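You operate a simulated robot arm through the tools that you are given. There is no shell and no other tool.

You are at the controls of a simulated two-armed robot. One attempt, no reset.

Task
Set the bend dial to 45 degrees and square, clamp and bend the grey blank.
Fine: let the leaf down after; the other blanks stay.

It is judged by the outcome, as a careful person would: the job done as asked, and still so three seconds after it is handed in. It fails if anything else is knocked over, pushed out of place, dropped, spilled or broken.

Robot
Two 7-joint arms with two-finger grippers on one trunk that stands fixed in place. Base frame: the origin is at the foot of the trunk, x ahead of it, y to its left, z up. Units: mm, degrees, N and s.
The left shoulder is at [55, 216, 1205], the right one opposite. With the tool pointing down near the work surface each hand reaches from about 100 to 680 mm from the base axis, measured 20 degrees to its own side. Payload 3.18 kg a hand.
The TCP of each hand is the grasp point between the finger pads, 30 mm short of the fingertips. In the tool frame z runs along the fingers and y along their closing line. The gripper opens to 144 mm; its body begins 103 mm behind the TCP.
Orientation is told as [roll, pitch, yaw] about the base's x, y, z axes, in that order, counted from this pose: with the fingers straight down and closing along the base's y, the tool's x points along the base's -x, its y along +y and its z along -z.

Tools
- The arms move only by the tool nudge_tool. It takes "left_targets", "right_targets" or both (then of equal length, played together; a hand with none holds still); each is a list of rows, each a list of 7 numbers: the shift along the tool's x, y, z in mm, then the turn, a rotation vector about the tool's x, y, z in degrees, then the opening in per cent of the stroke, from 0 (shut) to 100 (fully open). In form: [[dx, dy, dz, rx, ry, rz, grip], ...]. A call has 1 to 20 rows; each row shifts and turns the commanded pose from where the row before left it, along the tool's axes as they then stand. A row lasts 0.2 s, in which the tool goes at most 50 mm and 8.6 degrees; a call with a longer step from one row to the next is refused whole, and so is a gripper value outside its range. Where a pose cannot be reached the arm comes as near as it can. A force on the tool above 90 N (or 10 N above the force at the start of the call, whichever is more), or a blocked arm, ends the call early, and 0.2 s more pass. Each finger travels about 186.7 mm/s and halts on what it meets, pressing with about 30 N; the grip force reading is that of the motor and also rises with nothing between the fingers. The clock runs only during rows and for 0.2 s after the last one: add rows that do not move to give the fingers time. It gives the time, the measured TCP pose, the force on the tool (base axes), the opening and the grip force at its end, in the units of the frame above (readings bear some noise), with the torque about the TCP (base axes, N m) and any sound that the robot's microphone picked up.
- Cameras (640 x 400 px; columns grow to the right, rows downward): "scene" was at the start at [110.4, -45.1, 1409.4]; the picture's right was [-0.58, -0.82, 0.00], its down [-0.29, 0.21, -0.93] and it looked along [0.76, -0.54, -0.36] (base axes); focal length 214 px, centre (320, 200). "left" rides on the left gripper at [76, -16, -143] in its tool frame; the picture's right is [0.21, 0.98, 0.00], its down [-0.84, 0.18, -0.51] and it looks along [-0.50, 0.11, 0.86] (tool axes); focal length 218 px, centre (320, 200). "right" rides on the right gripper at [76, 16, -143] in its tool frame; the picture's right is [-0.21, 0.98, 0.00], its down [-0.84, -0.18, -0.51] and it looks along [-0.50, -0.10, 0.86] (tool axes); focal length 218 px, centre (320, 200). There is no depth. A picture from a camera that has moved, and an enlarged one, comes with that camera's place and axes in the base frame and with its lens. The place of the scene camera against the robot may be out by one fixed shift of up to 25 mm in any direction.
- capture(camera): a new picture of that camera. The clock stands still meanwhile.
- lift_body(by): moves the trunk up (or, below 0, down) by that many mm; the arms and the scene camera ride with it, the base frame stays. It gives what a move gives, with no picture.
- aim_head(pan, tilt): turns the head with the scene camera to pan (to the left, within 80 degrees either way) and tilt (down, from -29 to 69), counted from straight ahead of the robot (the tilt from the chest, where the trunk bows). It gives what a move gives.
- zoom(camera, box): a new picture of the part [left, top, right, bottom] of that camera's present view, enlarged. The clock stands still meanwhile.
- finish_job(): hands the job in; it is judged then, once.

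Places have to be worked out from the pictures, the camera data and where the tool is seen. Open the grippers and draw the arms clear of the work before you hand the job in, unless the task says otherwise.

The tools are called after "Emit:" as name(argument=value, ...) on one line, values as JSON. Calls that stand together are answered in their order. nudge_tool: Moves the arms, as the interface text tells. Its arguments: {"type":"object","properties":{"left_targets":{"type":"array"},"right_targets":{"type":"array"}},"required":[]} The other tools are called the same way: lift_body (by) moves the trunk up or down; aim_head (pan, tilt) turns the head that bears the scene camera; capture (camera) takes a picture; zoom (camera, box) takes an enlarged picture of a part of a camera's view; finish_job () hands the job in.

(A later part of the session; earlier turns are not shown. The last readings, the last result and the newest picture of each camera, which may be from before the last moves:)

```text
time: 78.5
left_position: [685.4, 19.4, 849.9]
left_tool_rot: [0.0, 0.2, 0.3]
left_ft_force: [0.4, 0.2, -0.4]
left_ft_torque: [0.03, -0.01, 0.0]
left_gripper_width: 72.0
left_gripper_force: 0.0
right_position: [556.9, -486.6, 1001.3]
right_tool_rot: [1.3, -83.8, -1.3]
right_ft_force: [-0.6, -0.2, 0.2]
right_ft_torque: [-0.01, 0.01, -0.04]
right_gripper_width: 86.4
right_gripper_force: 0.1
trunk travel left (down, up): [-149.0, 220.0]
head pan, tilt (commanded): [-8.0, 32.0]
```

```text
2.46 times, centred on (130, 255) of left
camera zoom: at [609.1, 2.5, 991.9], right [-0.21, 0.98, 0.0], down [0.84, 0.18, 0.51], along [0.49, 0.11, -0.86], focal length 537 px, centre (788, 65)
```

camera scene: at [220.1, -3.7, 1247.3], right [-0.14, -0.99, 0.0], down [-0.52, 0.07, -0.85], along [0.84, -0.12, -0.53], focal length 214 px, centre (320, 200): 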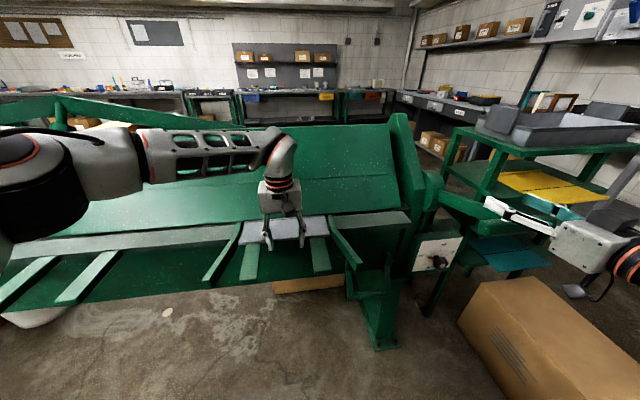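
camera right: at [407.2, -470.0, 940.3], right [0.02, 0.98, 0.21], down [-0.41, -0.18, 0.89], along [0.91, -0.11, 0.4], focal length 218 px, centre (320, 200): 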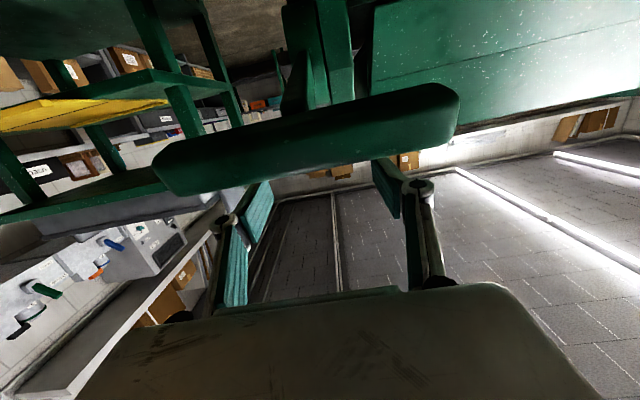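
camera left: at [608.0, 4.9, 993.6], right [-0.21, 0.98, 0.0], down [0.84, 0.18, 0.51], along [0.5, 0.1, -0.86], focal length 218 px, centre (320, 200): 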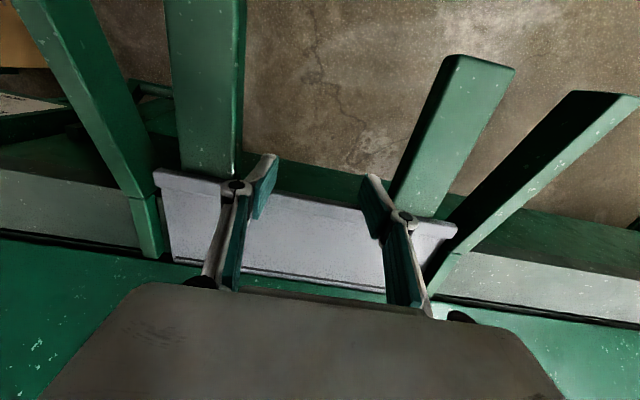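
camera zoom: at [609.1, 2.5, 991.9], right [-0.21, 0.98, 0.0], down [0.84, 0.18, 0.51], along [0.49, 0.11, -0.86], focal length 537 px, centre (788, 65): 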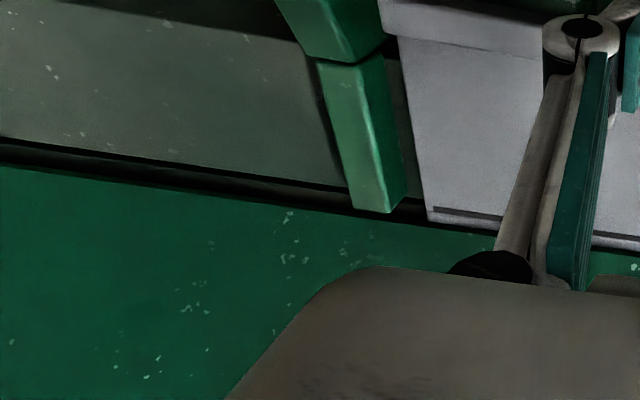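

The lever stays down by itself and the beam stays clamped with its nose on the line. I withdraw the left hand from the blank (back, then up and left) and lift the right hand clear of the lever.

Emit:
nudge_tool(left_targets=[[20, 0, 0, 0, 0, 0, 50], [25, 0, 0, 0, 0, 0, 50], [25, 0, 0, 0, 0, 0, 50], [15, 0, -15, 0, 0, 0, 50], [10, 0, -35, 0, 0, 0, 50], [10, 10, -40, 0, 0, 0, 50], [10, 20, -40, 0, 0, 0, 50], [10, 30, -40, 0, 0, 0, 50], [10, 30, -40, 0, 0, 0, 50], [0, 20, -30, 0, 0, 0, 50], [0, 0, 0, 0, 0, 0, 50]], right_targets=[[-15, 0, 0, 0, 0, 0, 60], [-20, 0, 0, 0, 0, 0, 60], [-20, 0, 0, 0, 0, 0, 60], [-20, 0, 0, 0, 0, 0, 60], [-20, 0, 0, 0, 0, 0, 60], [-10, 15, 0, 0, 0, 0, 60], [0, 25, 0, 0, 0, 0, 60], [0, 35, 0, 0, 4, 0, 60], [0, 35, 0, 0, 6, 0, 60], [0, 35, 0, 0, 6, 0, 60], [0, 35, 0, 0, 6, 0, 60]])

Emit:
capture(camera="scene")

Emit:
capture(camera="right")

```text
refused: row 8 steps farther than a row can; nothing moved
```

```text
taken
camera scene: at [220.1, -3.7, 1247.3], right [-0.14, -0.99, 0.0], down [-0.52, 0.07, -0.85], along [0.84, -0.12, -0.53], focal length 214 px, centre (320, 200)
```

scene: 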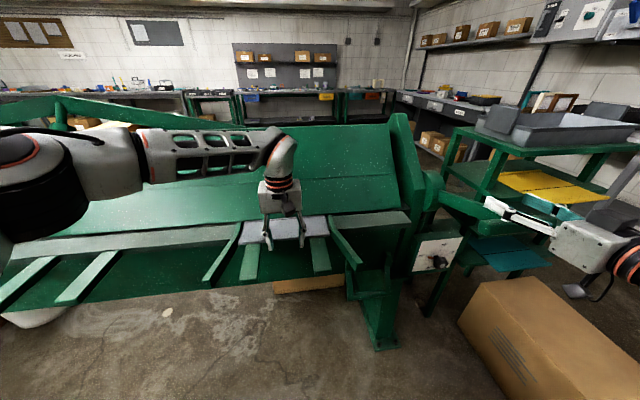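

```text
taken
camera right: at [407.2, -470.0, 940.3], right [0.02, 0.98, 0.21], down [-0.41, -0.18, 0.89], along [0.91, -0.11, 0.4], focal length 218 px, centre (320, 200)
```

right: 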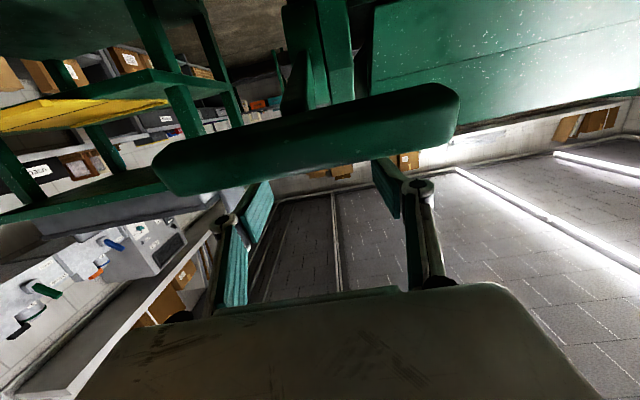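

One row stepped slightly too far, so nothing moved; I repeat with smaller steps.

Emit:
nudge_tool(left_targets=[[20, 0, 0, 0, 0, 0, 50], [25, 0, 0, 0, 0, 0, 50], [25, 0, 0, 0, 0, 0, 50], [15, 0, -15, 0, 0, 0, 50], [10, 0, -30, 0, 0, 0, 50], [10, 10, -35, 0, 0, 0, 50], [10, 15, -35, 0, 0, 0, 50], [10, 20, -35, 0, 0, 0, 50], [10, 20, -35, 0, 0, 0, 50], [0, 20, -30, 0, 0, 0, 50], [0, 15, -25, 0, 0, 0, 50], [0, 0, 0, 0, 0, 0, 50]], right_targets=[[-15, 0, 0, 0, 0, 0, 60], [-20, 0, 0, 0, 0, 0, 60], [-20, 0, 0, 0, 0, 0, 60], [-20, 0, 0, 0, 0, 0, 60], [-20, 0, 0, 0, 0, 0, 60], [-10, 15, 0, 0, 0, 0, 60], [0, 25, 0, 0, 0, 0, 60], [0, 33, 0, 0, 4, 0, 60], [0, 33, 0, 0, 6, 0, 60], [0, 33, 0, 0, 6, 0, 60], [0, 33, 0, 0, 6, 0, 60], [0, 0, 0, 0, 0, 0, 60]])

Emit:
capture(camera="scene")

Emit:
capture(camera="right")

```text
time: 81.1
left_position: [552.7, 117.0, 1091.4]
left_tool_rot: [0.0, 0.3, 0.2]
left_ft_force: [1.1, 0.2, -0.6]
left_ft_torque: [-0.04, 0.06, 0.03]
left_gripper_width: 71.8
left_gripper_force: 0.0
right_position: [587.9, -328.9, 1110.2]
right_tool_rot: [0.2, -61.7, 0.0]
right_ft_force: [0.7, 0.5, 0.2]
right_ft_torque: [0.0, -0.01, 0.01]
right_gripper_width: 86.4
right_gripper_force: 0.1
right hand out of reach, approached as far as the arm can: row 7, 8
trunk travel left (down, up): [-149.0, 220.0]
head pan, tilt (commanded): [-8.0, 32.0]
```

```text
taken
camera scene: at [221.4, -3.6, 1246.9], right [-0.14, -0.99, 0.0], down [-0.53, 0.07, -0.85], along [0.84, -0.12, -0.53], focal length 214 px, centre (320, 200)
```

scene: 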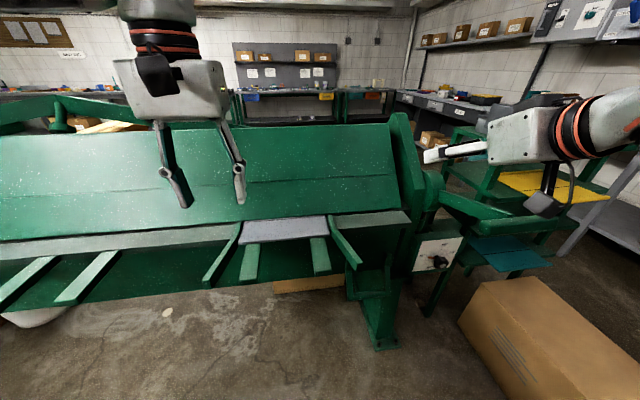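

```text
taken
camera right: at [425.5, -312.1, 1110.8], right [0.1, 0.98, 0.18], down [-0.05, -0.18, 0.98], along [0.99, -0.11, 0.03], focal length 218 px, centre (320, 200)
```

right: 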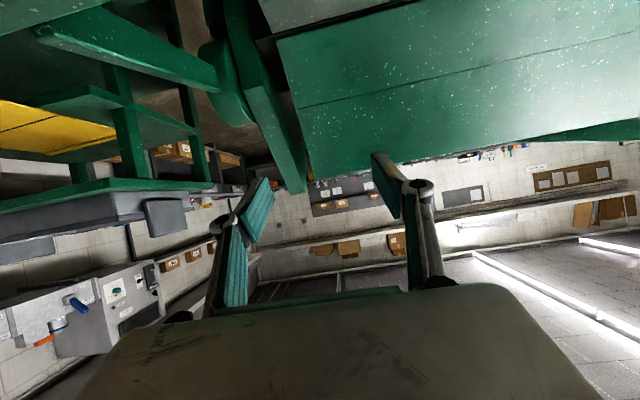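

Both hands are clear and the lever stays down. I move the right hand inward then down in front of the leaf's right end to view the leaf handle.

Emit:
nudge_tool(right_targets=[[0, 20, 0, 0, 0, 0, 60], [0, 20, 0, 0, 0, 0, 60], [26.4, 0, 12.5, 0, 3.5, 0, 60], [25.6, 0, 14.1, 0, 3.5, 0, 60], [24.7, 0, 15.7, 0, 3.5, 0, 60], [23.7, 0, 17.1, 0, 3.5, 0, 60], [22.6, 0, 18.5, 0, 3.5, 0, 60], [21.4, 0, 19.9, 0, 3.5, 0, 60], [20.2, 0, 21.2, 0, 3.5, 0, 60], [18.8, 0, 22.4, 0, 3.5, 0, 60], [17.4, 0, 23.5, 0, 3.5, 0, 60], [16.0, 0, 24.5, 0, 3.5, 0, 60], [14.5, 0, 25.4, 0, 3.5, 0, 60], [12.9, 0, 26.2, 0, 3.2, 0, 60], [0, 0, 0, 0, 0, 0, 60]])

Emit:
capture(camera="right")

Emit:
capture(camera="scene")

```text
time: 84.3
left_position: [550.6, 116.4, 1092.7]
left_tool_rot: [0.0, 0.1, 0.2]
left_ft_force: [-0.4, -0.5, 0.1]
left_ft_torque: [-0.02, 0.0, 0.0]
left_gripper_width: 72.2
left_gripper_force: 0.0
right_position: [566.9, -287.6, 761.9]
right_tool_rot: [0.1, -20.2, -0.1]
right_ft_force: [0.2, -0.6, -0.1]
right_ft_torque: [0.0, 0.01, -0.02]
right_gripper_width: 86.5
right_gripper_force: 0.1
trunk travel left (down, up): [-149.0, 220.0]
head pan, tilt (commanded): [-8.0, 32.0]
```

```text
taken
camera right: at [446.7, -270.9, 869.6], right [0.2, 0.98, 0.07], down [0.61, -0.18, 0.77], along [0.76, -0.11, -0.64], focal length 218 px, centre (320, 200)
```

right: 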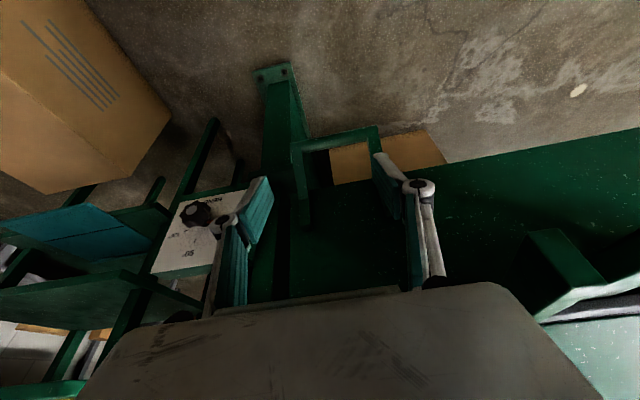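

```text
taken
camera scene: at [219.5, -3.7, 1247.7], right [-0.14, -0.99, 0.0], down [-0.52, 0.07, -0.85], along [0.84, -0.12, -0.53], focal length 214 px, centre (320, 200)
```

scene: 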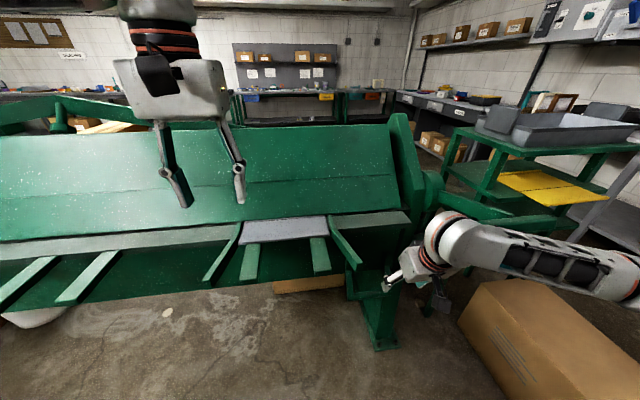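

I see the loop handle between the fingers in the right camera; I zoom in to measure it.

Emit:
zoom(camera="right", box=[230, 90, 430, 250])

Emit:
zoom(camera="scene", box=[310, 200, 430, 360])

```text
2.50 times, centred on (330, 170) of right
camera zoom: at [446.7, -270.9, 869.6], right [0.2, 0.98, 0.07], down [0.61, -0.18, 0.77], along [0.76, -0.11, -0.64], focal length 546 px, centre (295, 275)
```

zoom: 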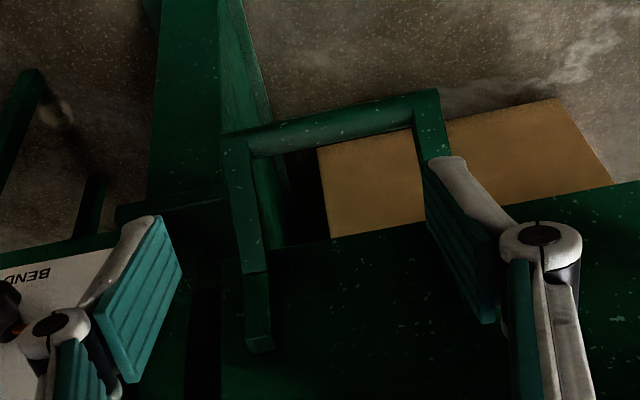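

```text
2.50 times, centred on (370, 280) of scene
camera zoom: at [219.5, -3.7, 1247.7], right [-0.14, -0.99, 0.0], down [-0.52, 0.07, -0.85], along [0.84, -0.12, -0.53], focal length 536 px, centre (195, 0)
```

zoom: 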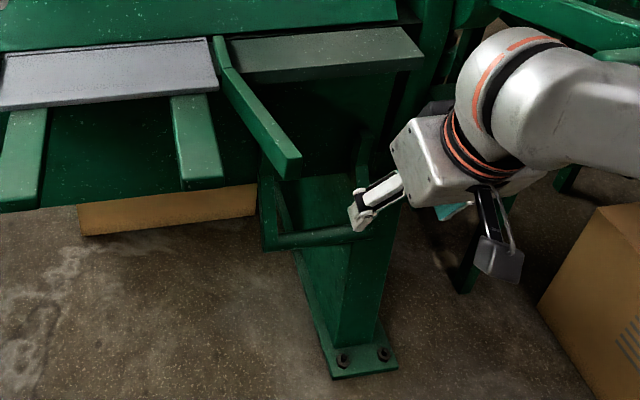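

The handle bar is at about (703, −188…−346, 510), low and far; at 45° it would come to (495, 667), crowding the arm against the body. The leaf's two blank rests (under the flange, ends at x≈578, z≈820–835, y≈−72 and +107) are an easier place to lift the leaf from below with a clean pushing contact. First I take closer pictures to make sure the rests belong to the leaf.

Emit:
zoom(camera="scene", box=[200, 200, 370, 300])

Emit:
capture(camera="left")

Emit:
zoom(camera="left", box=[60, 80, 420, 300])

```text
3.76 times, centred on (285, 250) of scene
camera zoom: at [219.5, -3.7, 1247.7], right [-0.14, -0.99, 0.0], down [-0.52, 0.07, -0.85], along [0.84, -0.12, -0.53], focal length 807 px, centre (452, 12)
```

zoom: 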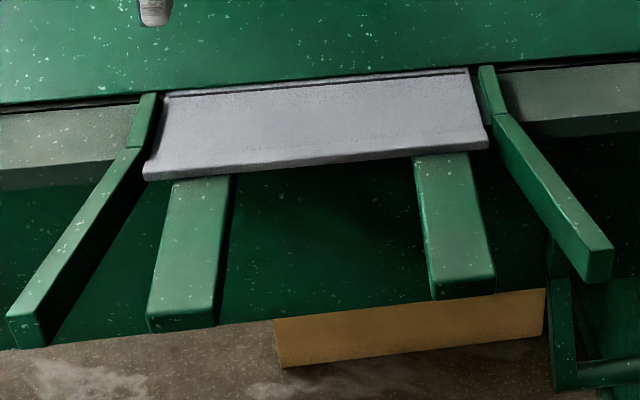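

```text
taken
camera left: at [473.6, 99.1, 1234.5], right [-0.21, 0.98, 0.0], down [0.84, 0.18, 0.51], along [0.49, 0.11, -0.86], focal length 218 px, centre (320, 200)
```

left: 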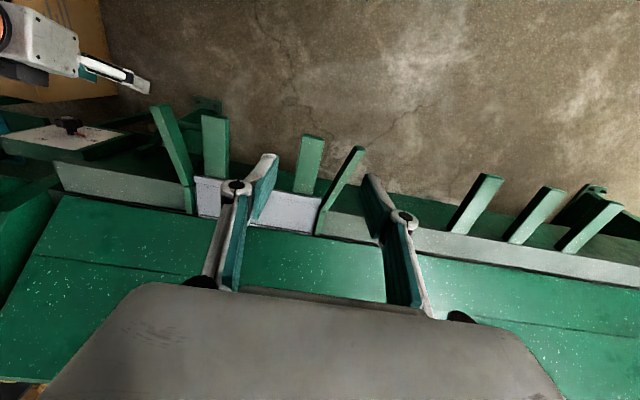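

```text
1.78 times, centred on (240, 190) of left
camera zoom: at [473.6, 99.1, 1234.5], right [-0.21, 0.98, 0.0], down [0.84, 0.18, 0.51], along [0.49, 0.11, -0.86], focal length 388 px, centre (462, 218)
```

zoom: 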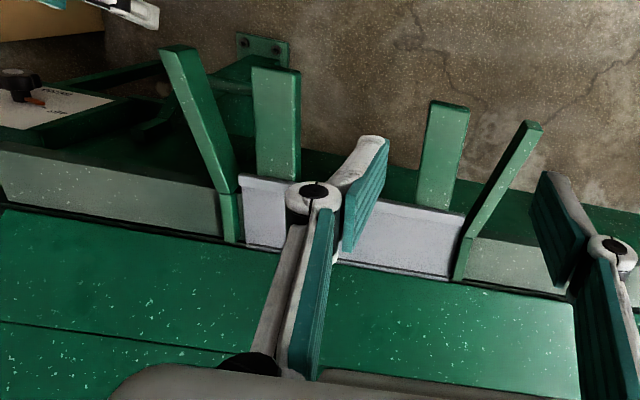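

The beam nose sits exactly on the line, and the rests project from the leaf strip in front of it, so they swing with the leaf. I turn the right hand to nearly level with closed fingers at a low height, and raise the left hand out of the leaf's swing.

Emit:
nudge_tool(left_targets=[[5, 5, -20, 0, 0, 0, 50], [5, 5, -20, 0, 0, 0, 50], [5, 5, -20, 0, 0, 0, 50], [5, 5, -20, 0, 0, 0, 50], [5, 5, -10, 0, 0, 0, 50], [0, 0, 0, 0, 0, 0, 50], [0, 0, 0, 0, 0, 0, 50], [0, 0, 0, 0, 0, 0, 50]], right_targets=[[2.0, 0, 2.6, 0, -7.9, 0, 40], [2.3, 0, 2.3, 0, -7.9, 0, 20], [2.6, 0, 1.9, 0, -7.9, 0, 5], [2.9, 0, 1.5, 0, -7.9, 0, 0], [3.1, 0, 1.1, 0, -7.9, 0, 0], [3.2, 0, 0.7, 0, -7.9, 0, 0], [3.2, 0, 0.2, 0, -7.9, 0, 0], [0, 0, 0, 0, 0, 0, 0]])

Emit:
capture(camera="right")

Emit:
capture(camera="scene")

```text
time: 86.1
left_position: [525.4, 144.0, 1181.0]
left_tool_rot: [0.0, 0.1, 0.2]
left_ft_force: [0.6, -0.2, 0.3]
left_ft_torque: [0.01, 0.0, 0.0]
left_gripper_width: 72.0
left_gripper_force: 0.0
right_position: [562.2, -288.6, 741.6]
right_tool_rot: [0.4, -75.6, -0.5]
right_ft_force: [0.0, 0.7, 1.2]
right_ft_torque: [0.0, 0.01, -0.01]
right_gripper_width: 0.3
right_gripper_force: 29.6
trunk travel left (down, up): [-149.0, 220.0]
head pan, tilt (commanded): [-8.0, 32.0]
```

```text
taken
camera right: at [404.6, -270.4, 703.3], right [0.05, 0.98, 0.2], down [-0.28, -0.18, 0.94], along [0.96, -0.11, 0.27], focal length 218 px, centre (320, 200)
```

right: 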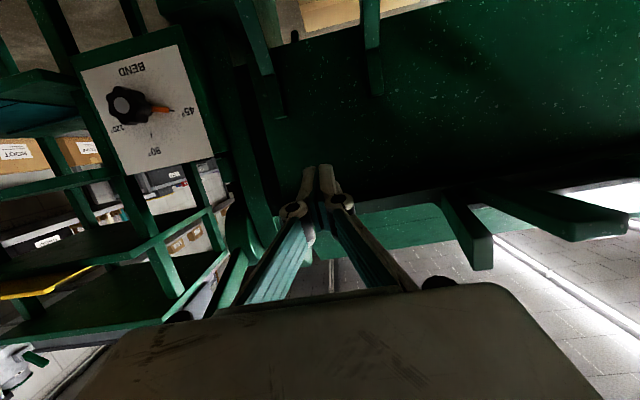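

```text
taken
camera scene: at [219.7, -3.8, 1247.5], right [-0.14, -0.99, 0.0], down [-0.52, 0.07, -0.85], along [0.84, -0.12, -0.53], focal length 214 px, centre (320, 200)
```

scene: 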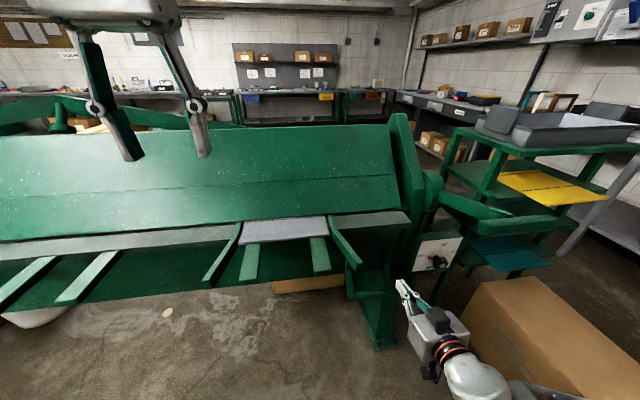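

I look at the rest and guide from underneath with the right camera before sliding over.

Emit:
zoom(camera="right", box=[400, 130, 640, 290])

Emit:
zoom(camera="right", box=[220, 0, 460, 160])

```text
2.50 times, centred on (520, 210) of right
camera zoom: at [404.6, -270.4, 703.3], right [0.05, 0.98, 0.2], down [-0.28, -0.18, 0.94], along [0.96, -0.11, 0.27], focal length 546 px, centre (-180, 175)
```

zoom: 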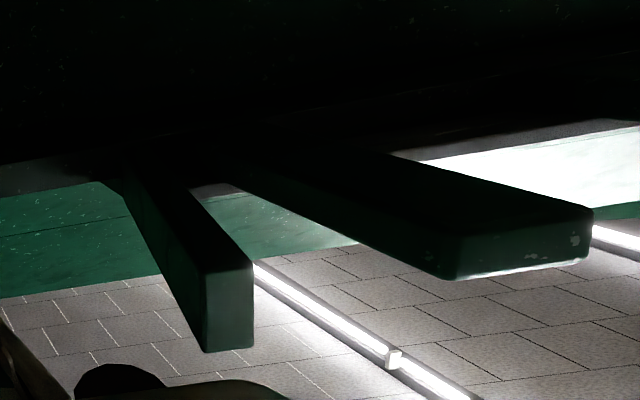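

```text
2.50 times, centred on (340, 80) of right
camera zoom: at [404.6, -270.4, 703.3], right [0.05, 0.98, 0.2], down [-0.28, -0.18, 0.94], along [0.96, -0.11, 0.27], focal length 546 px, centre (270, 500)
```

zoom: 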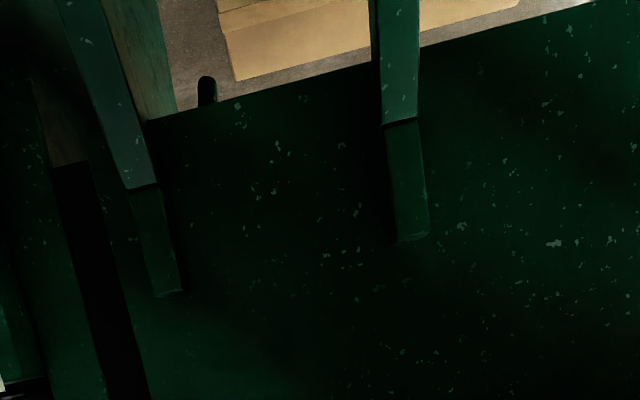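

From below: rest end at x≈583, underside z≈814, y −87…−39. I slide the closed right hand sideways to y≈−64 well below the rests.

Emit:
nudge_tool(right_targets=[[0, 28, 0, 0, 0, 0, 0], [0, 28, 0, 0, 0, 0, 0], [0, 28, 0, 0, 0, 0, 0], [0, 28, 0, 0, 0, 0, 0], [0, 28, 0, 0, 0, 0, 0], [0, 28, 0, 0, 0, 0, 0], [0, 28, 0, 0, 0, 0, 0], [0, 28, 0, 0, 0, 0, 0], [0, 0, 0, 0, 0, 0, 0]])

Emit:
capture(camera="right")

Emit:
capture(camera="scene")

```text
time: 88.3
left_position: [525.9, 143.8, 1180.2]
left_tool_rot: [0.1, 0.2, 0.2]
left_ft_force: [0.9, 0.1, -0.5]
left_ft_torque: [0.01, 0.0, 0.0]
left_gripper_width: 71.9
left_gripper_force: 0.1
right_position: [565.6, -89.7, 727.0]
right_tool_rot: [-16.9, -75.2, 16.2]
right_ft_force: [-0.3, 0.2, 0.5]
right_ft_torque: [0.01, 0.01, 0.01]
right_gripper_width: 0.0
right_gripper_force: 29.9
trunk travel left (down, up): [-149.0, 220.0]
head pan, tilt (commanded): [-8.0, 32.0]
stopped in row 9 (right hand): the arm was blocked; the commanded pose is now the measured one
```

```text
taken
camera right: at [409.1, -74.9, 687.3], right [0.05, 0.99, 0.13], down [-0.28, -0.11, 0.95], along [0.96, -0.09, 0.28], focal length 218 px, centre (320, 200)
```

right: 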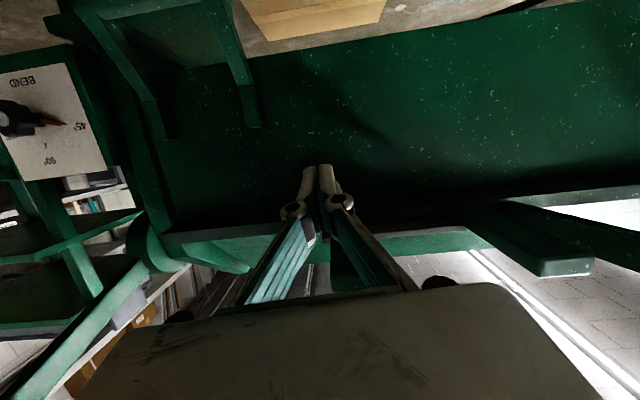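

```text
taken
camera scene: at [220.0, -4.1, 1247.4], right [-0.14, -0.99, 0.0], down [-0.52, 0.07, -0.85], along [0.84, -0.12, -0.53], focal length 214 px, centre (320, 200)
```

scene: 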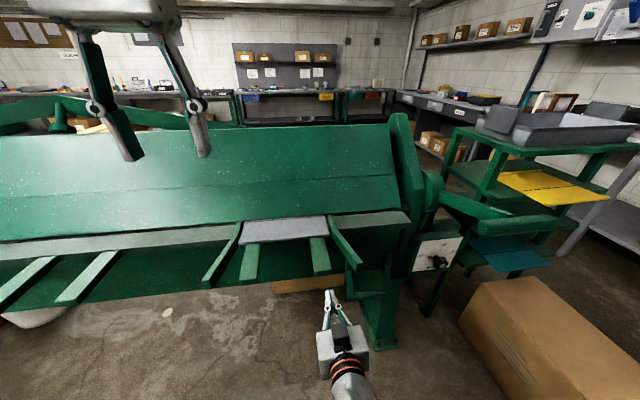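

The right arm was blocked by its own body at y≈−90 (arm too folded in this trunk position). I back it out sideways to y≈−290, then raise the trunk so both arms have room.

Emit:
nudge_tool(right_targets=[[0, -20, 0, 0, 0, 0, 0], [0, -25, 0, 0, 0, 0, 0], [0, -25, 0, 0, 0, 0, 0], [0, -25, 0, 0, 0, 0, 0], [0, -25, 0, 0, 0, 0, 0], [0, -25, 0, 0, 0, 0, 0], [0, -25, 0, 0, 0, 0, 0], [0, -25, 0, 0, 0, 0, 0], [0, 0, 0, 0, 0, 0, 0]])

Emit:
lift_body(by=110)

Emit:
capture(camera="scene")

Emit:
capture(camera="right")

```text
time: 90.3
left_position: [524.9, 143.5, 1181.9]
left_tool_rot: [-0.1, 0.1, 0.2]
left_ft_force: [-1.0, 0.2, -0.3]
left_ft_torque: [0.02, 0.02, -0.01]
left_gripper_width: 72.1
left_gripper_force: 0.0
right_position: [564.5, -280.3, 742.2]
right_tool_rot: [-15.8, -75.1, 15.4]
right_ft_force: [-0.7, -0.6, -0.4]
right_ft_torque: [-0.02, -0.02, 0.04]
right_gripper_width: 0.0
right_gripper_force: 29.4
trunk travel left (down, up): [-149.0, 220.0]
head pan, tilt (commanded): [-8.0, 32.0]
```

```text
time: 91.7
left_position: [473.0, 143.6, 1356.3]
left_tool_rot: [-0.2, -8.6, 0.3]
left_ft_force: [0.5, -0.1, -0.7]
left_ft_torque: [0.03, 0.05, 0.01]
left_gripper_width: 72.1
left_gripper_force: 0.0
right_position: [566.1, -280.6, 848.5]
right_tool_rot: [-15.6, -75.0, 15.2]
right_ft_force: [0.0, -0.1, -0.2]
right_ft_torque: [-0.04, -0.05, 0.01]
right_gripper_width: 0.0
right_gripper_force: 29.9
trunk travel left (down, up): [-259.0, 110.0]
head pan, tilt (commanded): [-8.0, 32.0]
```

```text
taken
camera scene: at [134.0, -3.7, 1364.7], right [-0.14, -0.99, 0.0], down [-0.53, 0.07, -0.85], along [0.84, -0.12, -0.53], focal length 214 px, centre (320, 200)
```

scene: 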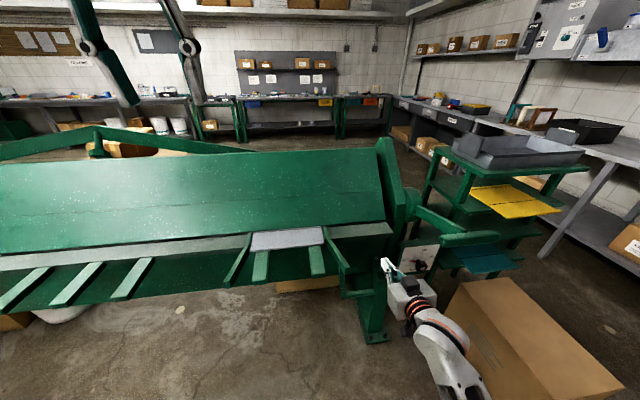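

```text
taken
camera right: at [408.7, -267.0, 810.6], right [0.05, 0.99, 0.13], down [-0.28, -0.11, 0.95], along [0.96, -0.09, 0.27], focal length 218 px, centre (320, 200)
```

right: 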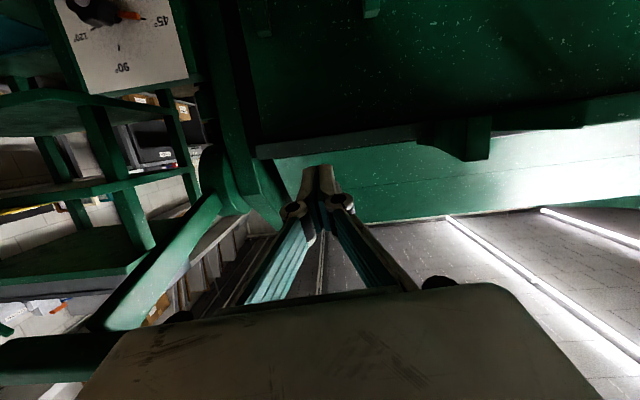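

The trunk is nearly upright again. I lower the right hand, slide it left under the rest, now with more room.

Emit:
nudge_tool(right_targets=[[25, 0, 6.5, 0, 0, 4, 0], [25, 0, 6.5, 0, 0, 0, 0], [25, 0, 6.5, 0, 0, 0, 0], [25, 0, 6.5, 0, 0, 0, 0], [0, 27, 0, 0, 0, 0, 0], [0, 27, 0, 0, 0, 0, 0], [0, 27, 0, 0, 0, 0, 0], [0, 27, 0, 0, 0, 0, 0], [0, 27, 0, 0, 0, 0, 0], [0, 27, 0, 0, 0, 0, 0], [0, 27, 0, 0, 0, 0, 0], [0, 27, 0, 0, 0, 0, 0], [0, 0, 0, 0, 0, 0, 0]])

Emit:
capture(camera="scene")

Emit:
capture(camera="right")

```text
time: 93.8
left_position: [472.0, 143.1, 1357.4]
left_tool_rot: [-0.1, -8.5, 0.3]
left_ft_force: [-0.2, -0.6, 0.2]
left_ft_torque: [0.04, -0.01, 0.01]
left_gripper_width: 72.0
left_gripper_force: 0.1
right_position: [566.1, -195.7, 731.2]
right_tool_rot: [-36.1, -72.9, 35.6]
right_ft_force: [0.7, 0.5, -0.1]
right_ft_torque: [0.02, 0.03, 0.01]
right_gripper_width: 0.1
right_gripper_force: 30.2
trunk travel left (down, up): [-259.0, 110.0]
head pan, tilt (commanded): [-8.0, 32.0]
stopped in row 10 (right hand): the arm was blocked; the commanded pose is now the measured one
```

```text
taken
camera scene: at [132.9, -4.3, 1365.0], right [-0.14, -0.99, 0.0], down [-0.52, 0.07, -0.85], along [0.84, -0.12, -0.53], focal length 214 px, centre (320, 200)
```

scene: 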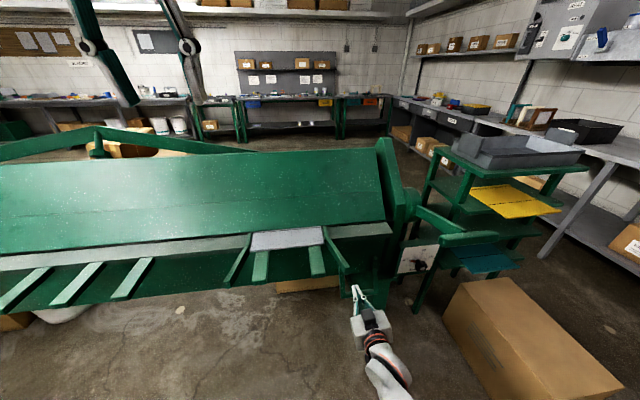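

```text
taken
camera right: at [408.7, -189.0, 688.9], right [0.04, 1.0, 0.03], down [-0.29, -0.02, 0.96], along [0.96, -0.04, 0.29], focal length 218 px, centre (320, 200)
```

right: 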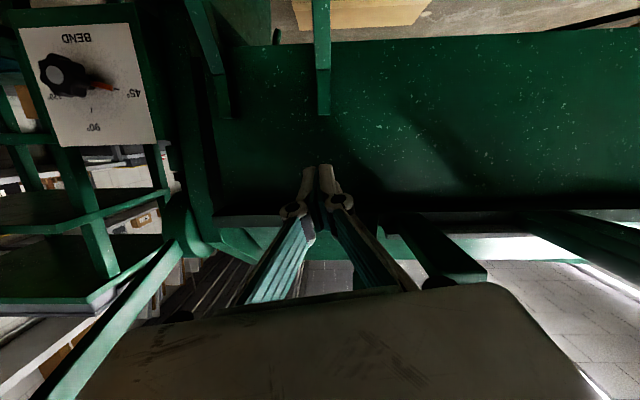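

The right arm is blocked again by its own elbow, so I will use the left arm (elbow high) on the left rest instead. First I bring the right hand out of the leaf's swing, up to about (560, −296, 1095).

Emit:
nudge_tool(right_targets=[[0, -25, 0, 0, 0, 0, 0], [0, -25, 0, 0, 0, 0, 0], [0, -25, 0, 0, 0, 0, 0], [0, -25, 0, 0, 0, 5, 0], [0, 0, 0, 0, 0, 5, 0], [-27, 0, -6.7, 0, 0, 0, 0], [-27, 0, -6.7, 0, 0, 0, 0], [-27, 0, -6.7, 0, 0, 0, 0], [-27, 0, -6.7, 0, 0, 0, 0], [-27, 0, -6.7, 0, 0, 0, 0], [-27, 0, -6.7, 0, 0, 0, 0], [-27, 0, -6.7, 0, 0, 0, 0], [-27, 0, -6.7, 0, 0, 0, 0], [-27, 0, -6.7, 0, 0, 0, 0], [-27, 0, -6.7, 0, 0, 0, 0], [-27, 0, -6.7, 0, 0, 0, 0], [-27, 0, -6.7, 0, 0, 0, 0], [-27, 0, -6.7, 0, 0, 0, 0], [0, 0, 0, 0, 0, 0, 0]])

Emit:
capture(camera="scene")

```text
time: 97.8
left_position: [472.5, 143.3, 1357.7]
left_tool_rot: [-0.1, -8.8, 0.4]
left_ft_force: [-0.4, -0.1, -0.5]
left_ft_torque: [-0.01, 0.01, 0.0]
left_gripper_width: 72.2
left_gripper_force: 0.0
right_position: [582.9, -291.7, 1108.0]
right_tool_rot: [1.2, -76.2, -2.7]
right_ft_force: [-0.1, -0.5, -0.7]
right_ft_torque: [0.04, 0.03, -0.02]
right_gripper_width: 0.0
right_gripper_force: 29.7
right hand out of reach, approached as far as the arm can: row 16, 17
trunk travel left (down, up): [-259.0, 110.0]
head pan, tilt (commanded): [-8.0, 32.0]
```

```text
taken
camera scene: at [132.8, -3.9, 1365.1], right [-0.14, -0.99, 0.0], down [-0.52, 0.07, -0.85], along [0.84, -0.12, -0.53], focal length 214 px, centre (320, 200)
```

scene: 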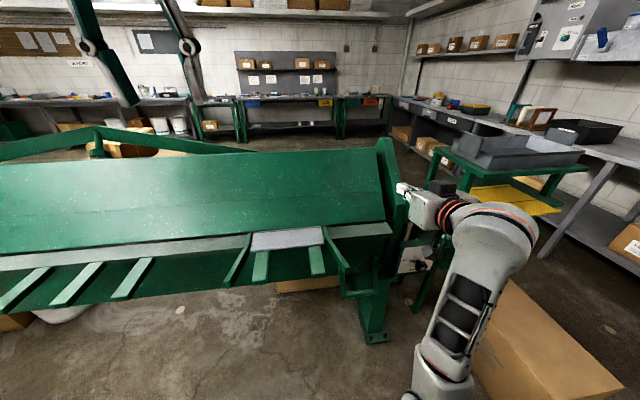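

The right hand is out of the way. Now I bring the left hand (fingers closed) down in front of the left rest, keeping x≈515, between head and rests.

Emit:
nudge_tool(left_targets=[[2.4, -2.7, 34.8, 0, 0, 0, 30], [2.4, -2.7, 34.8, 0, 0, 0, 10], [2.4, -2.7, 34.8, 0, 0, 0, 0], [2.4, -2.7, 34.8, 0, 0, 0, 0], [2.4, -2.7, 34.8, 0, 0, 0, 0], [2.4, -2.7, 34.8, 0, 0, 0, 0], [2.4, -2.7, 34.8, 0, 0, 0, 0], [2.4, -2.7, 34.8, 0, 0, 0, 0], [2.4, -2.7, 34.8, 0, 0, 0, 0], [2.4, -2.7, 34.8, 0, 0, 0, 0], [2.4, -2.7, 34.8, 0, 0, 0, 0], [2.4, -2.7, 34.8, 0, 0, 0, 0], [2.4, -2.7, 34.8, 0, 0, 0, 0], [0, 0, 0, 0, 0, 0, 0]])

Emit:
capture(camera="scene")

Emit:
capture(camera="left")

```text
time: 100.8
left_position: [510.8, 105.9, 903.4]
left_tool_rot: [-0.2, -8.7, 0.3]
left_ft_force: [0.9, -0.4, -0.3]
left_ft_torque: [0.02, -0.02, -0.01]
left_gripper_width: 0.5
left_gripper_force: 30.1
right_position: [582.8, -291.1, 1108.8]
right_tool_rot: [1.2, -76.3, -2.7]
right_ft_force: [-0.1, -0.2, -0.1]
right_ft_torque: [0.01, -0.01, 0.03]
right_gripper_width: 0.0
right_gripper_force: 30.3
trunk travel left (down, up): [-259.0, 110.0]
head pan, tilt (commanded): [-8.0, 32.0]
```

```text
taken
camera scene: at [132.5, -3.9, 1365.2], right [-0.14, -0.99, 0.0], down [-0.52, 0.07, -0.85], along [0.84, -0.12, -0.53], focal length 214 px, centre (320, 200)
```

scene: 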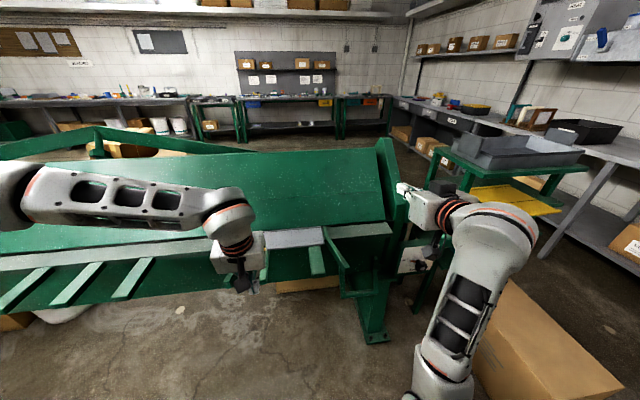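

```text
taken
camera left: at [412.5, 89.9, 1032.8], right [-0.21, 0.98, -0.03], down [0.75, 0.19, 0.63], along [0.62, 0.11, -0.78], focal length 218 px, centre (320, 200)
```

left: 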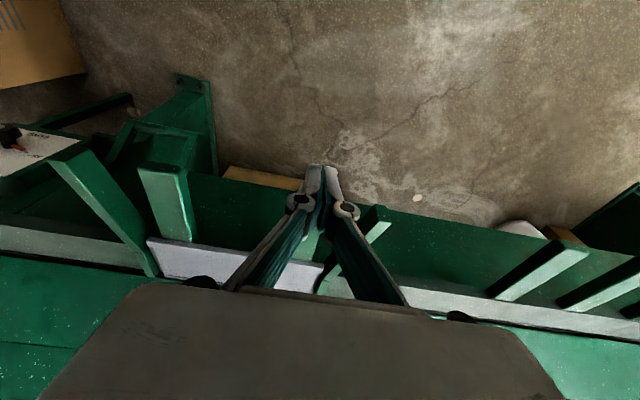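

The left arm is in a good posture. I lower it below rest level and tilt it forward step by step to −50° so the fingers reach under the rest's end.

Emit:
nudge_tool(left_targets=[[0.6, 0, 26, 0, -2.3, 0, 0], [0.6, 0, 26, 0, -2.3, 0, 0], [0.6, 0, 26, 0, -2.3, 0, 0], [0.6, 0, 26, 0, -2.3, 0, 0], [0.6, 0, 26, 0, -2.3, 0, 0], [0, 0, 0, 0, 0, 0, 0]])

Emit:
capture(camera="left")

```text
time: 102.2
left_position: [537.1, 106.3, 777.7]
left_tool_rot: [-0.3, -20.2, 0.4]
left_ft_force: [-0.7, 0.4, -0.5]
left_ft_torque: [0.0, -0.01, 0.02]
left_gripper_width: 0.2
left_gripper_force: 30.1
right_position: [582.2, -290.7, 1107.6]
right_tool_rot: [1.1, -76.2, -2.8]
right_ft_force: [0.4, -0.5, 0.0]
right_ft_torque: [0.01, 0.02, -0.02]
right_gripper_width: 0.0
right_gripper_force: 30.4
trunk travel left (down, up): [-259.0, 110.0]
head pan, tilt (commanded): [-8.0, 32.0]
```

```text
taken
camera left: at [415.0, 89.4, 884.0], right [-0.2, 0.98, -0.08], down [0.61, 0.19, 0.77], along [0.76, 0.11, -0.64], focal length 218 px, centre (320, 200)
```

left: 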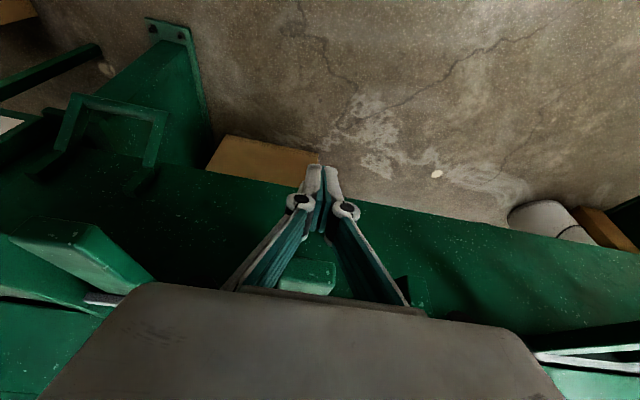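

The rest's end face shows at (580, 108, 823), right above the fingers. I tilt to −50° just below it.

Emit:
nudge_tool(left_targets=[[-5.5, 0, -0.5, 0, -6, 0, 0], [-5.5, 0, 0, 0, -6, 0, 0], [-5.5, 0, 0.6, 0, -6, 0, 0], [-5.4, 0, 1.2, 0, -6, 0, 0], [-5.3, 0, 1.8, 0, -6, 0, 0], [0, 0, 0, 0, 0, 0, 0]])

Emit:
capture(camera="left")

Emit:
capture(camera="scene")

```text
time: 103.6
left_position: [578.3, 68.0, 821.5]
left_tool_rot: [0.4, -49.7, 0.6]
left_ft_force: [0.0, 0.4, 0.0]
left_ft_torque: [-0.03, -0.04, 0.0]
left_gripper_width: 0.0
left_gripper_force: 30.4
left hand out of reach, approached as far as the arm can: row 4, 5
right_position: [582.5, -293.0, 1107.9]
right_tool_rot: [1.2, -76.2, -2.6]
right_ft_force: [0.5, 0.1, 0.1]
right_ft_torque: [0.05, -0.03, -0.05]
right_gripper_width: 0.1
right_gripper_force: 30.0
trunk travel left (down, up): [-259.0, 110.0]
head pan, tilt (commanded): [-8.0, 32.0]
```

```text
taken
camera left: at [419.1, 48.3, 854.0], right [-0.15, 0.98, -0.15], down [0.15, 0.18, 0.97], along [0.98, 0.12, -0.18], focal length 218 px, centre (320, 200)
```

left: 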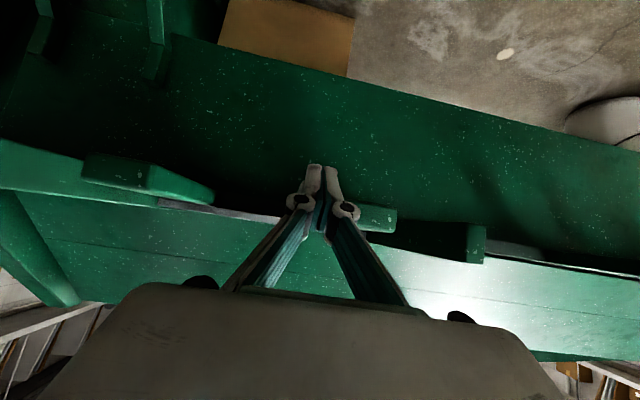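

```text
taken
camera scene: at [133.3, -4.3, 1365.3], right [-0.14, -0.99, 0.0], down [-0.53, 0.07, -0.85], along [0.84, -0.12, -0.53], focal length 214 px, centre (320, 200)
```

scene: 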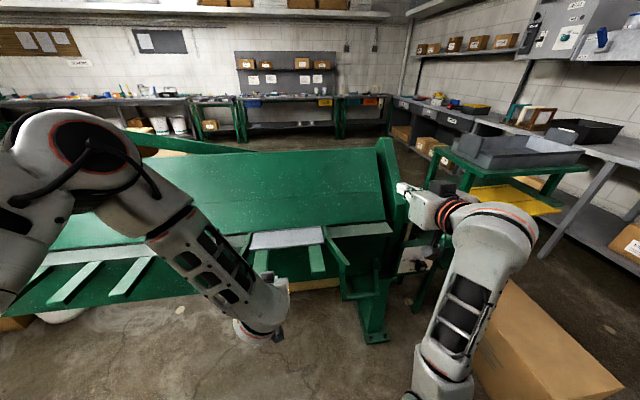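

The arm met a joint limit and drifted to (578, 68, 822), beside the rest but touching nothing. I move down-back first and then sideways to come under the rest.

Emit:
nudge_tool(left_targets=[[12, 0, 3, 0, 0, 0, 0], [12, 0, 3, 0, 0, 0, 0], [12, 0, 3, 0, 0, 0, 0], [0, 0, 0, 0, 0, 0, 0]])

Emit:
nudge_tool(left_targets=[[0, 13, 0, 0, 0, 0, 0], [0, 13, 0, 0, 0, 0, 0], [0, 13, 0, 0, 0, 0, 0], [0, 0, 0, 0, 0, 0, 0]])

Emit:
capture(camera="left")

```text
time: 104.6
left_position: [564.9, 47.4, 803.8]
left_tool_rot: [0.0, -49.9, 0.5]
left_ft_force: [-0.3, 0.1, 0.2]
left_ft_torque: [0.01, 0.01, -0.02]
left_gripper_width: 0.0
left_gripper_force: 29.3
left hand out of reach, approached as far as the arm can: row 1, 2, 3
right_position: [582.0, -292.3, 1108.8]
right_tool_rot: [1.2, -76.2, -2.8]
right_ft_force: [-0.4, -0.9, -0.5]
right_ft_torque: [-0.01, 0.03, 0.01]
right_gripper_width: 0.1
right_gripper_force: 30.2
trunk travel left (down, up): [-259.0, 110.0]
head pan, tilt (commanded): [-8.0, 32.0]
```

```text
time: 105.6
left_position: [571.4, 62.6, 821.0]
left_tool_rot: [0.1, -49.8, 0.5]
left_ft_force: [-0.6, 0.0, 0.2]
left_ft_torque: [0.0, -0.02, 0.01]
left_gripper_width: 0.0
left_gripper_force: 30.0
left hand out of reach, approached as far as the arm can: row 1, 2, 3
right_position: [583.7, -291.6, 1107.0]
right_tool_rot: [1.1, -76.3, -2.7]
right_ft_force: [-0.2, -0.8, -0.2]
right_ft_torque: [-0.01, 0.0, 0.02]
right_gripper_width: 0.0
right_gripper_force: 29.9
trunk travel left (down, up): [-259.0, 110.0]
head pan, tilt (commanded): [-8.0, 32.0]
```

```text
taken
camera left: at [411.5, 43.6, 854.1], right [-0.14, 0.98, -0.16], down [0.15, 0.18, 0.97], along [0.98, 0.12, -0.18], focal length 218 px, centre (320, 200)
```

left: 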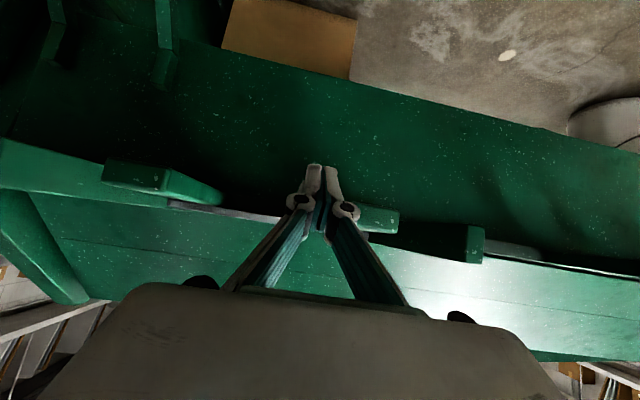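

At y≈108 the left wrist cannot tilt enough (joint limit, too far inboard). The leaf has more rests further left (y≈444 and beyond), outboard of the left shoulder, where the arm is free. I back the left hand out and go look at those.

Emit:
nudge_tool(left_targets=[[8.2, 3, -3.6, 0, 6, 0, 0], [8.5, 3, -2.7, 0, 6, 0, 0], [8.8, 3, -1.8, 0, 6, 0, 0], [8.9, 3, -0.8, 0, 6, 0, 0], [8.9, 3, 0.1, 0, 6, 0, 0], [0, 0, -25, 0, 0, 0, 0], [0, 0, -35, 0, 0, 0, 0], [0, 0, -35, 0, 0, 0, 0], [0, 0, -35, 0, 0, 0, 0], [0, 0, -35, 0, 0, 0, 0], [0, 0, 0, 0, 0, 0, 0]])

Emit:
capture(camera="scene")

```text
time: 108.0
left_position: [474.4, 75.0, 957.8]
left_tool_rot: [-0.3, -20.1, 0.3]
left_ft_force: [-0.4, 0.2, -0.6]
left_ft_torque: [-0.01, 0.04, 0.0]
left_gripper_width: 0.0
left_gripper_force: 30.6
right_position: [582.7, -291.2, 1108.2]
right_tool_rot: [1.1, -76.2, -2.7]
right_ft_force: [0.6, 0.0, -0.5]
right_ft_torque: [0.03, 0.01, -0.05]
right_gripper_width: 0.1
right_gripper_force: 30.4
trunk travel left (down, up): [-259.0, 110.0]
head pan, tilt (commanded): [-8.0, 32.0]
```

```text
taken
camera scene: at [133.2, -3.8, 1364.9], right [-0.14, -0.99, 0.0], down [-0.53, 0.07, -0.85], along [0.84, -0.12, -0.53], focal length 214 px, centre (320, 200)
```

scene: 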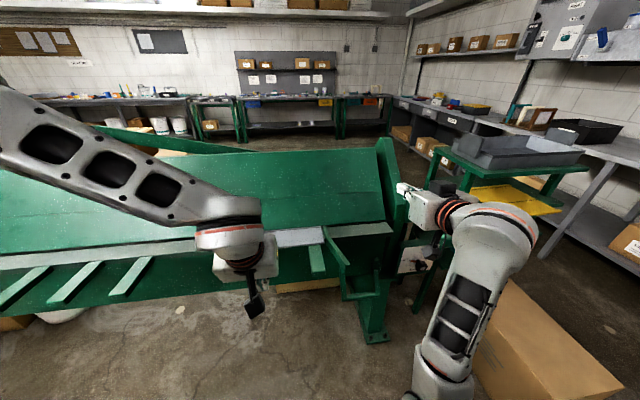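

Left hand is free again at (474, 75, 958). I move it out to y≈440 above the level of the guides and look at the rests there.

Emit:
nudge_tool(left_targets=[[0, 30, 0, 0, 0, 0, 0], [0, 30, 0, 0, 0, 0, 0], [0, 30, 0, 0, 0, 0, 0], [0, 30, 0, 0, 0, 0, 0], [0, 30, 0, 0, 0, 0, 0], [0, 30, 0, 0, 0, 0, 0], [0, 30, 0, 0, 0, 0, 0], [0, 30, 0, 0, 0, 0, 0], [0, 30, 0, 0, 0, 0, 0], [0, 30, 0, 0, 0, 0, 0], [0, 30, 0, 0, 0, 0, 0], [0, 30, 0, 0, 0, 0, 0], [0, 0, 0, 0, 0, 0, 0]])

Emit:
capture(camera="left")

Emit:
aim_head(pan=30, tilt=40)

Emit:
capture(camera="scene")

```text
time: 110.8
left_position: [471.5, 437.4, 954.0]
left_tool_rot: [-0.1, -20.2, 0.3]
left_ft_force: [0.7, 0.0, 0.6]
left_ft_torque: [0.03, -0.02, 0.01]
left_gripper_width: 0.0
left_gripper_force: 30.4
right_position: [582.3, -291.7, 1108.5]
right_tool_rot: [1.2, -76.3, -2.7]
right_ft_force: [0.1, 1.1, -0.1]
right_ft_torque: [-0.02, -0.02, -0.01]
right_gripper_width: 0.0
right_gripper_force: 29.7
trunk travel left (down, up): [-259.0, 110.0]
head pan, tilt (commanded): [-8.0, 32.0]
```

```text
taken
camera left: at [349.8, 420.2, 1060.9], right [-0.2, 0.98, -0.07], down [0.62, 0.18, 0.77], along [0.76, 0.11, -0.64], focal length 218 px, centre (320, 200)
```

left: 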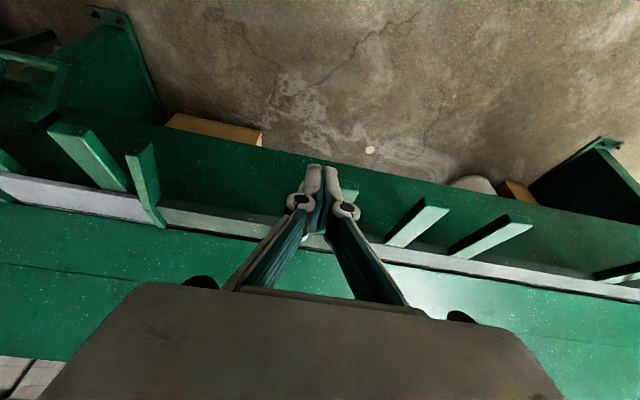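

```text
time: 111.9
left_position: [471.8, 436.7, 954.6]
left_tool_rot: [-0.2, -20.1, 0.3]
left_ft_force: [-1.3, 0.4, -0.3]
left_ft_torque: [0.0, -0.01, -0.01]
left_gripper_width: 0.0
left_gripper_force: 29.8
right_position: [582.0, -290.8, 1107.0]
right_tool_rot: [1.1, -76.2, -2.7]
right_ft_force: [0.0, 0.8, -0.6]
right_ft_torque: [-0.01, 0.03, -0.02]
right_gripper_width: 0.0
right_gripper_force: 29.7
trunk travel left (down, up): [-259.0, 110.0]
head pan, tilt (commanded): [30.0, 40.0]
```

```text
taken
camera scene: at [117.8, 51.1, 1352.9], right [0.5, -0.87, 0.0], down [-0.56, -0.32, -0.77], along [0.66, 0.38, -0.64], focal length 214 px, centre (320, 200)
```

scene: 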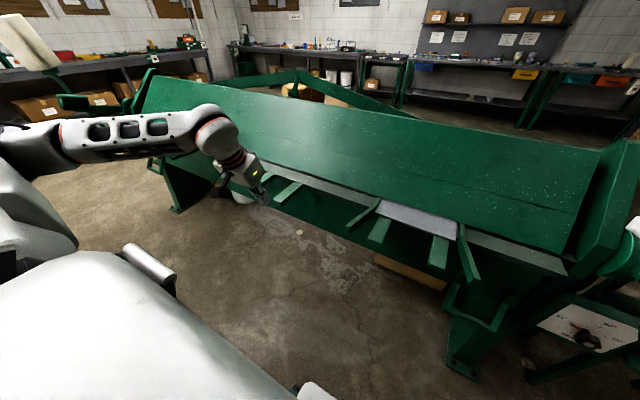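

I zoom to locate the rests near the left hand.

Emit:
zoom(camera="left", box=[260, 130, 560, 290])

Emit:
zoom(camera="scene", box=[180, 120, 420, 260])

```text
2.13 times, centred on (410, 210) of left
camera zoom: at [350.0, 419.9, 1060.9], right [-0.2, 0.98, -0.07], down [0.61, 0.19, 0.77], along [0.76, 0.11, -0.64], focal length 466 px, centre (128, 179)
```

zoom: 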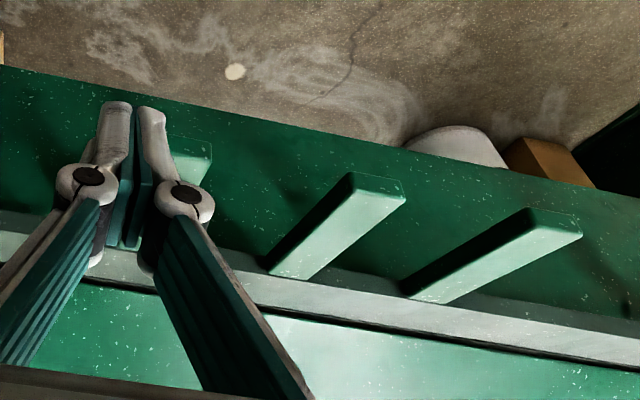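

```text
2.67 times, centred on (300, 190) of scene
camera zoom: at [117.8, 51.1, 1352.9], right [0.5, -0.87, 0.0], down [-0.56, -0.32, -0.77], along [0.66, 0.38, -0.64], focal length 572 px, centre (373, 227)
```

zoom: 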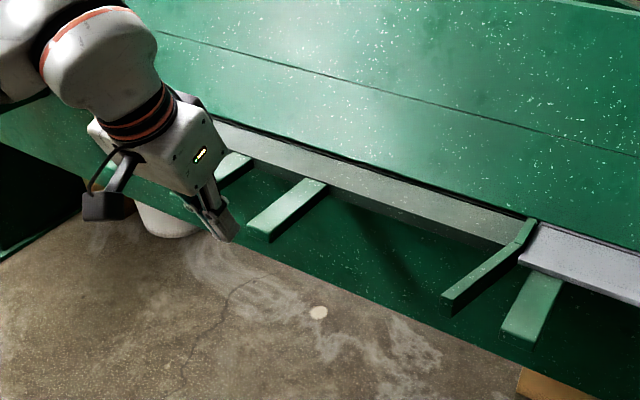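

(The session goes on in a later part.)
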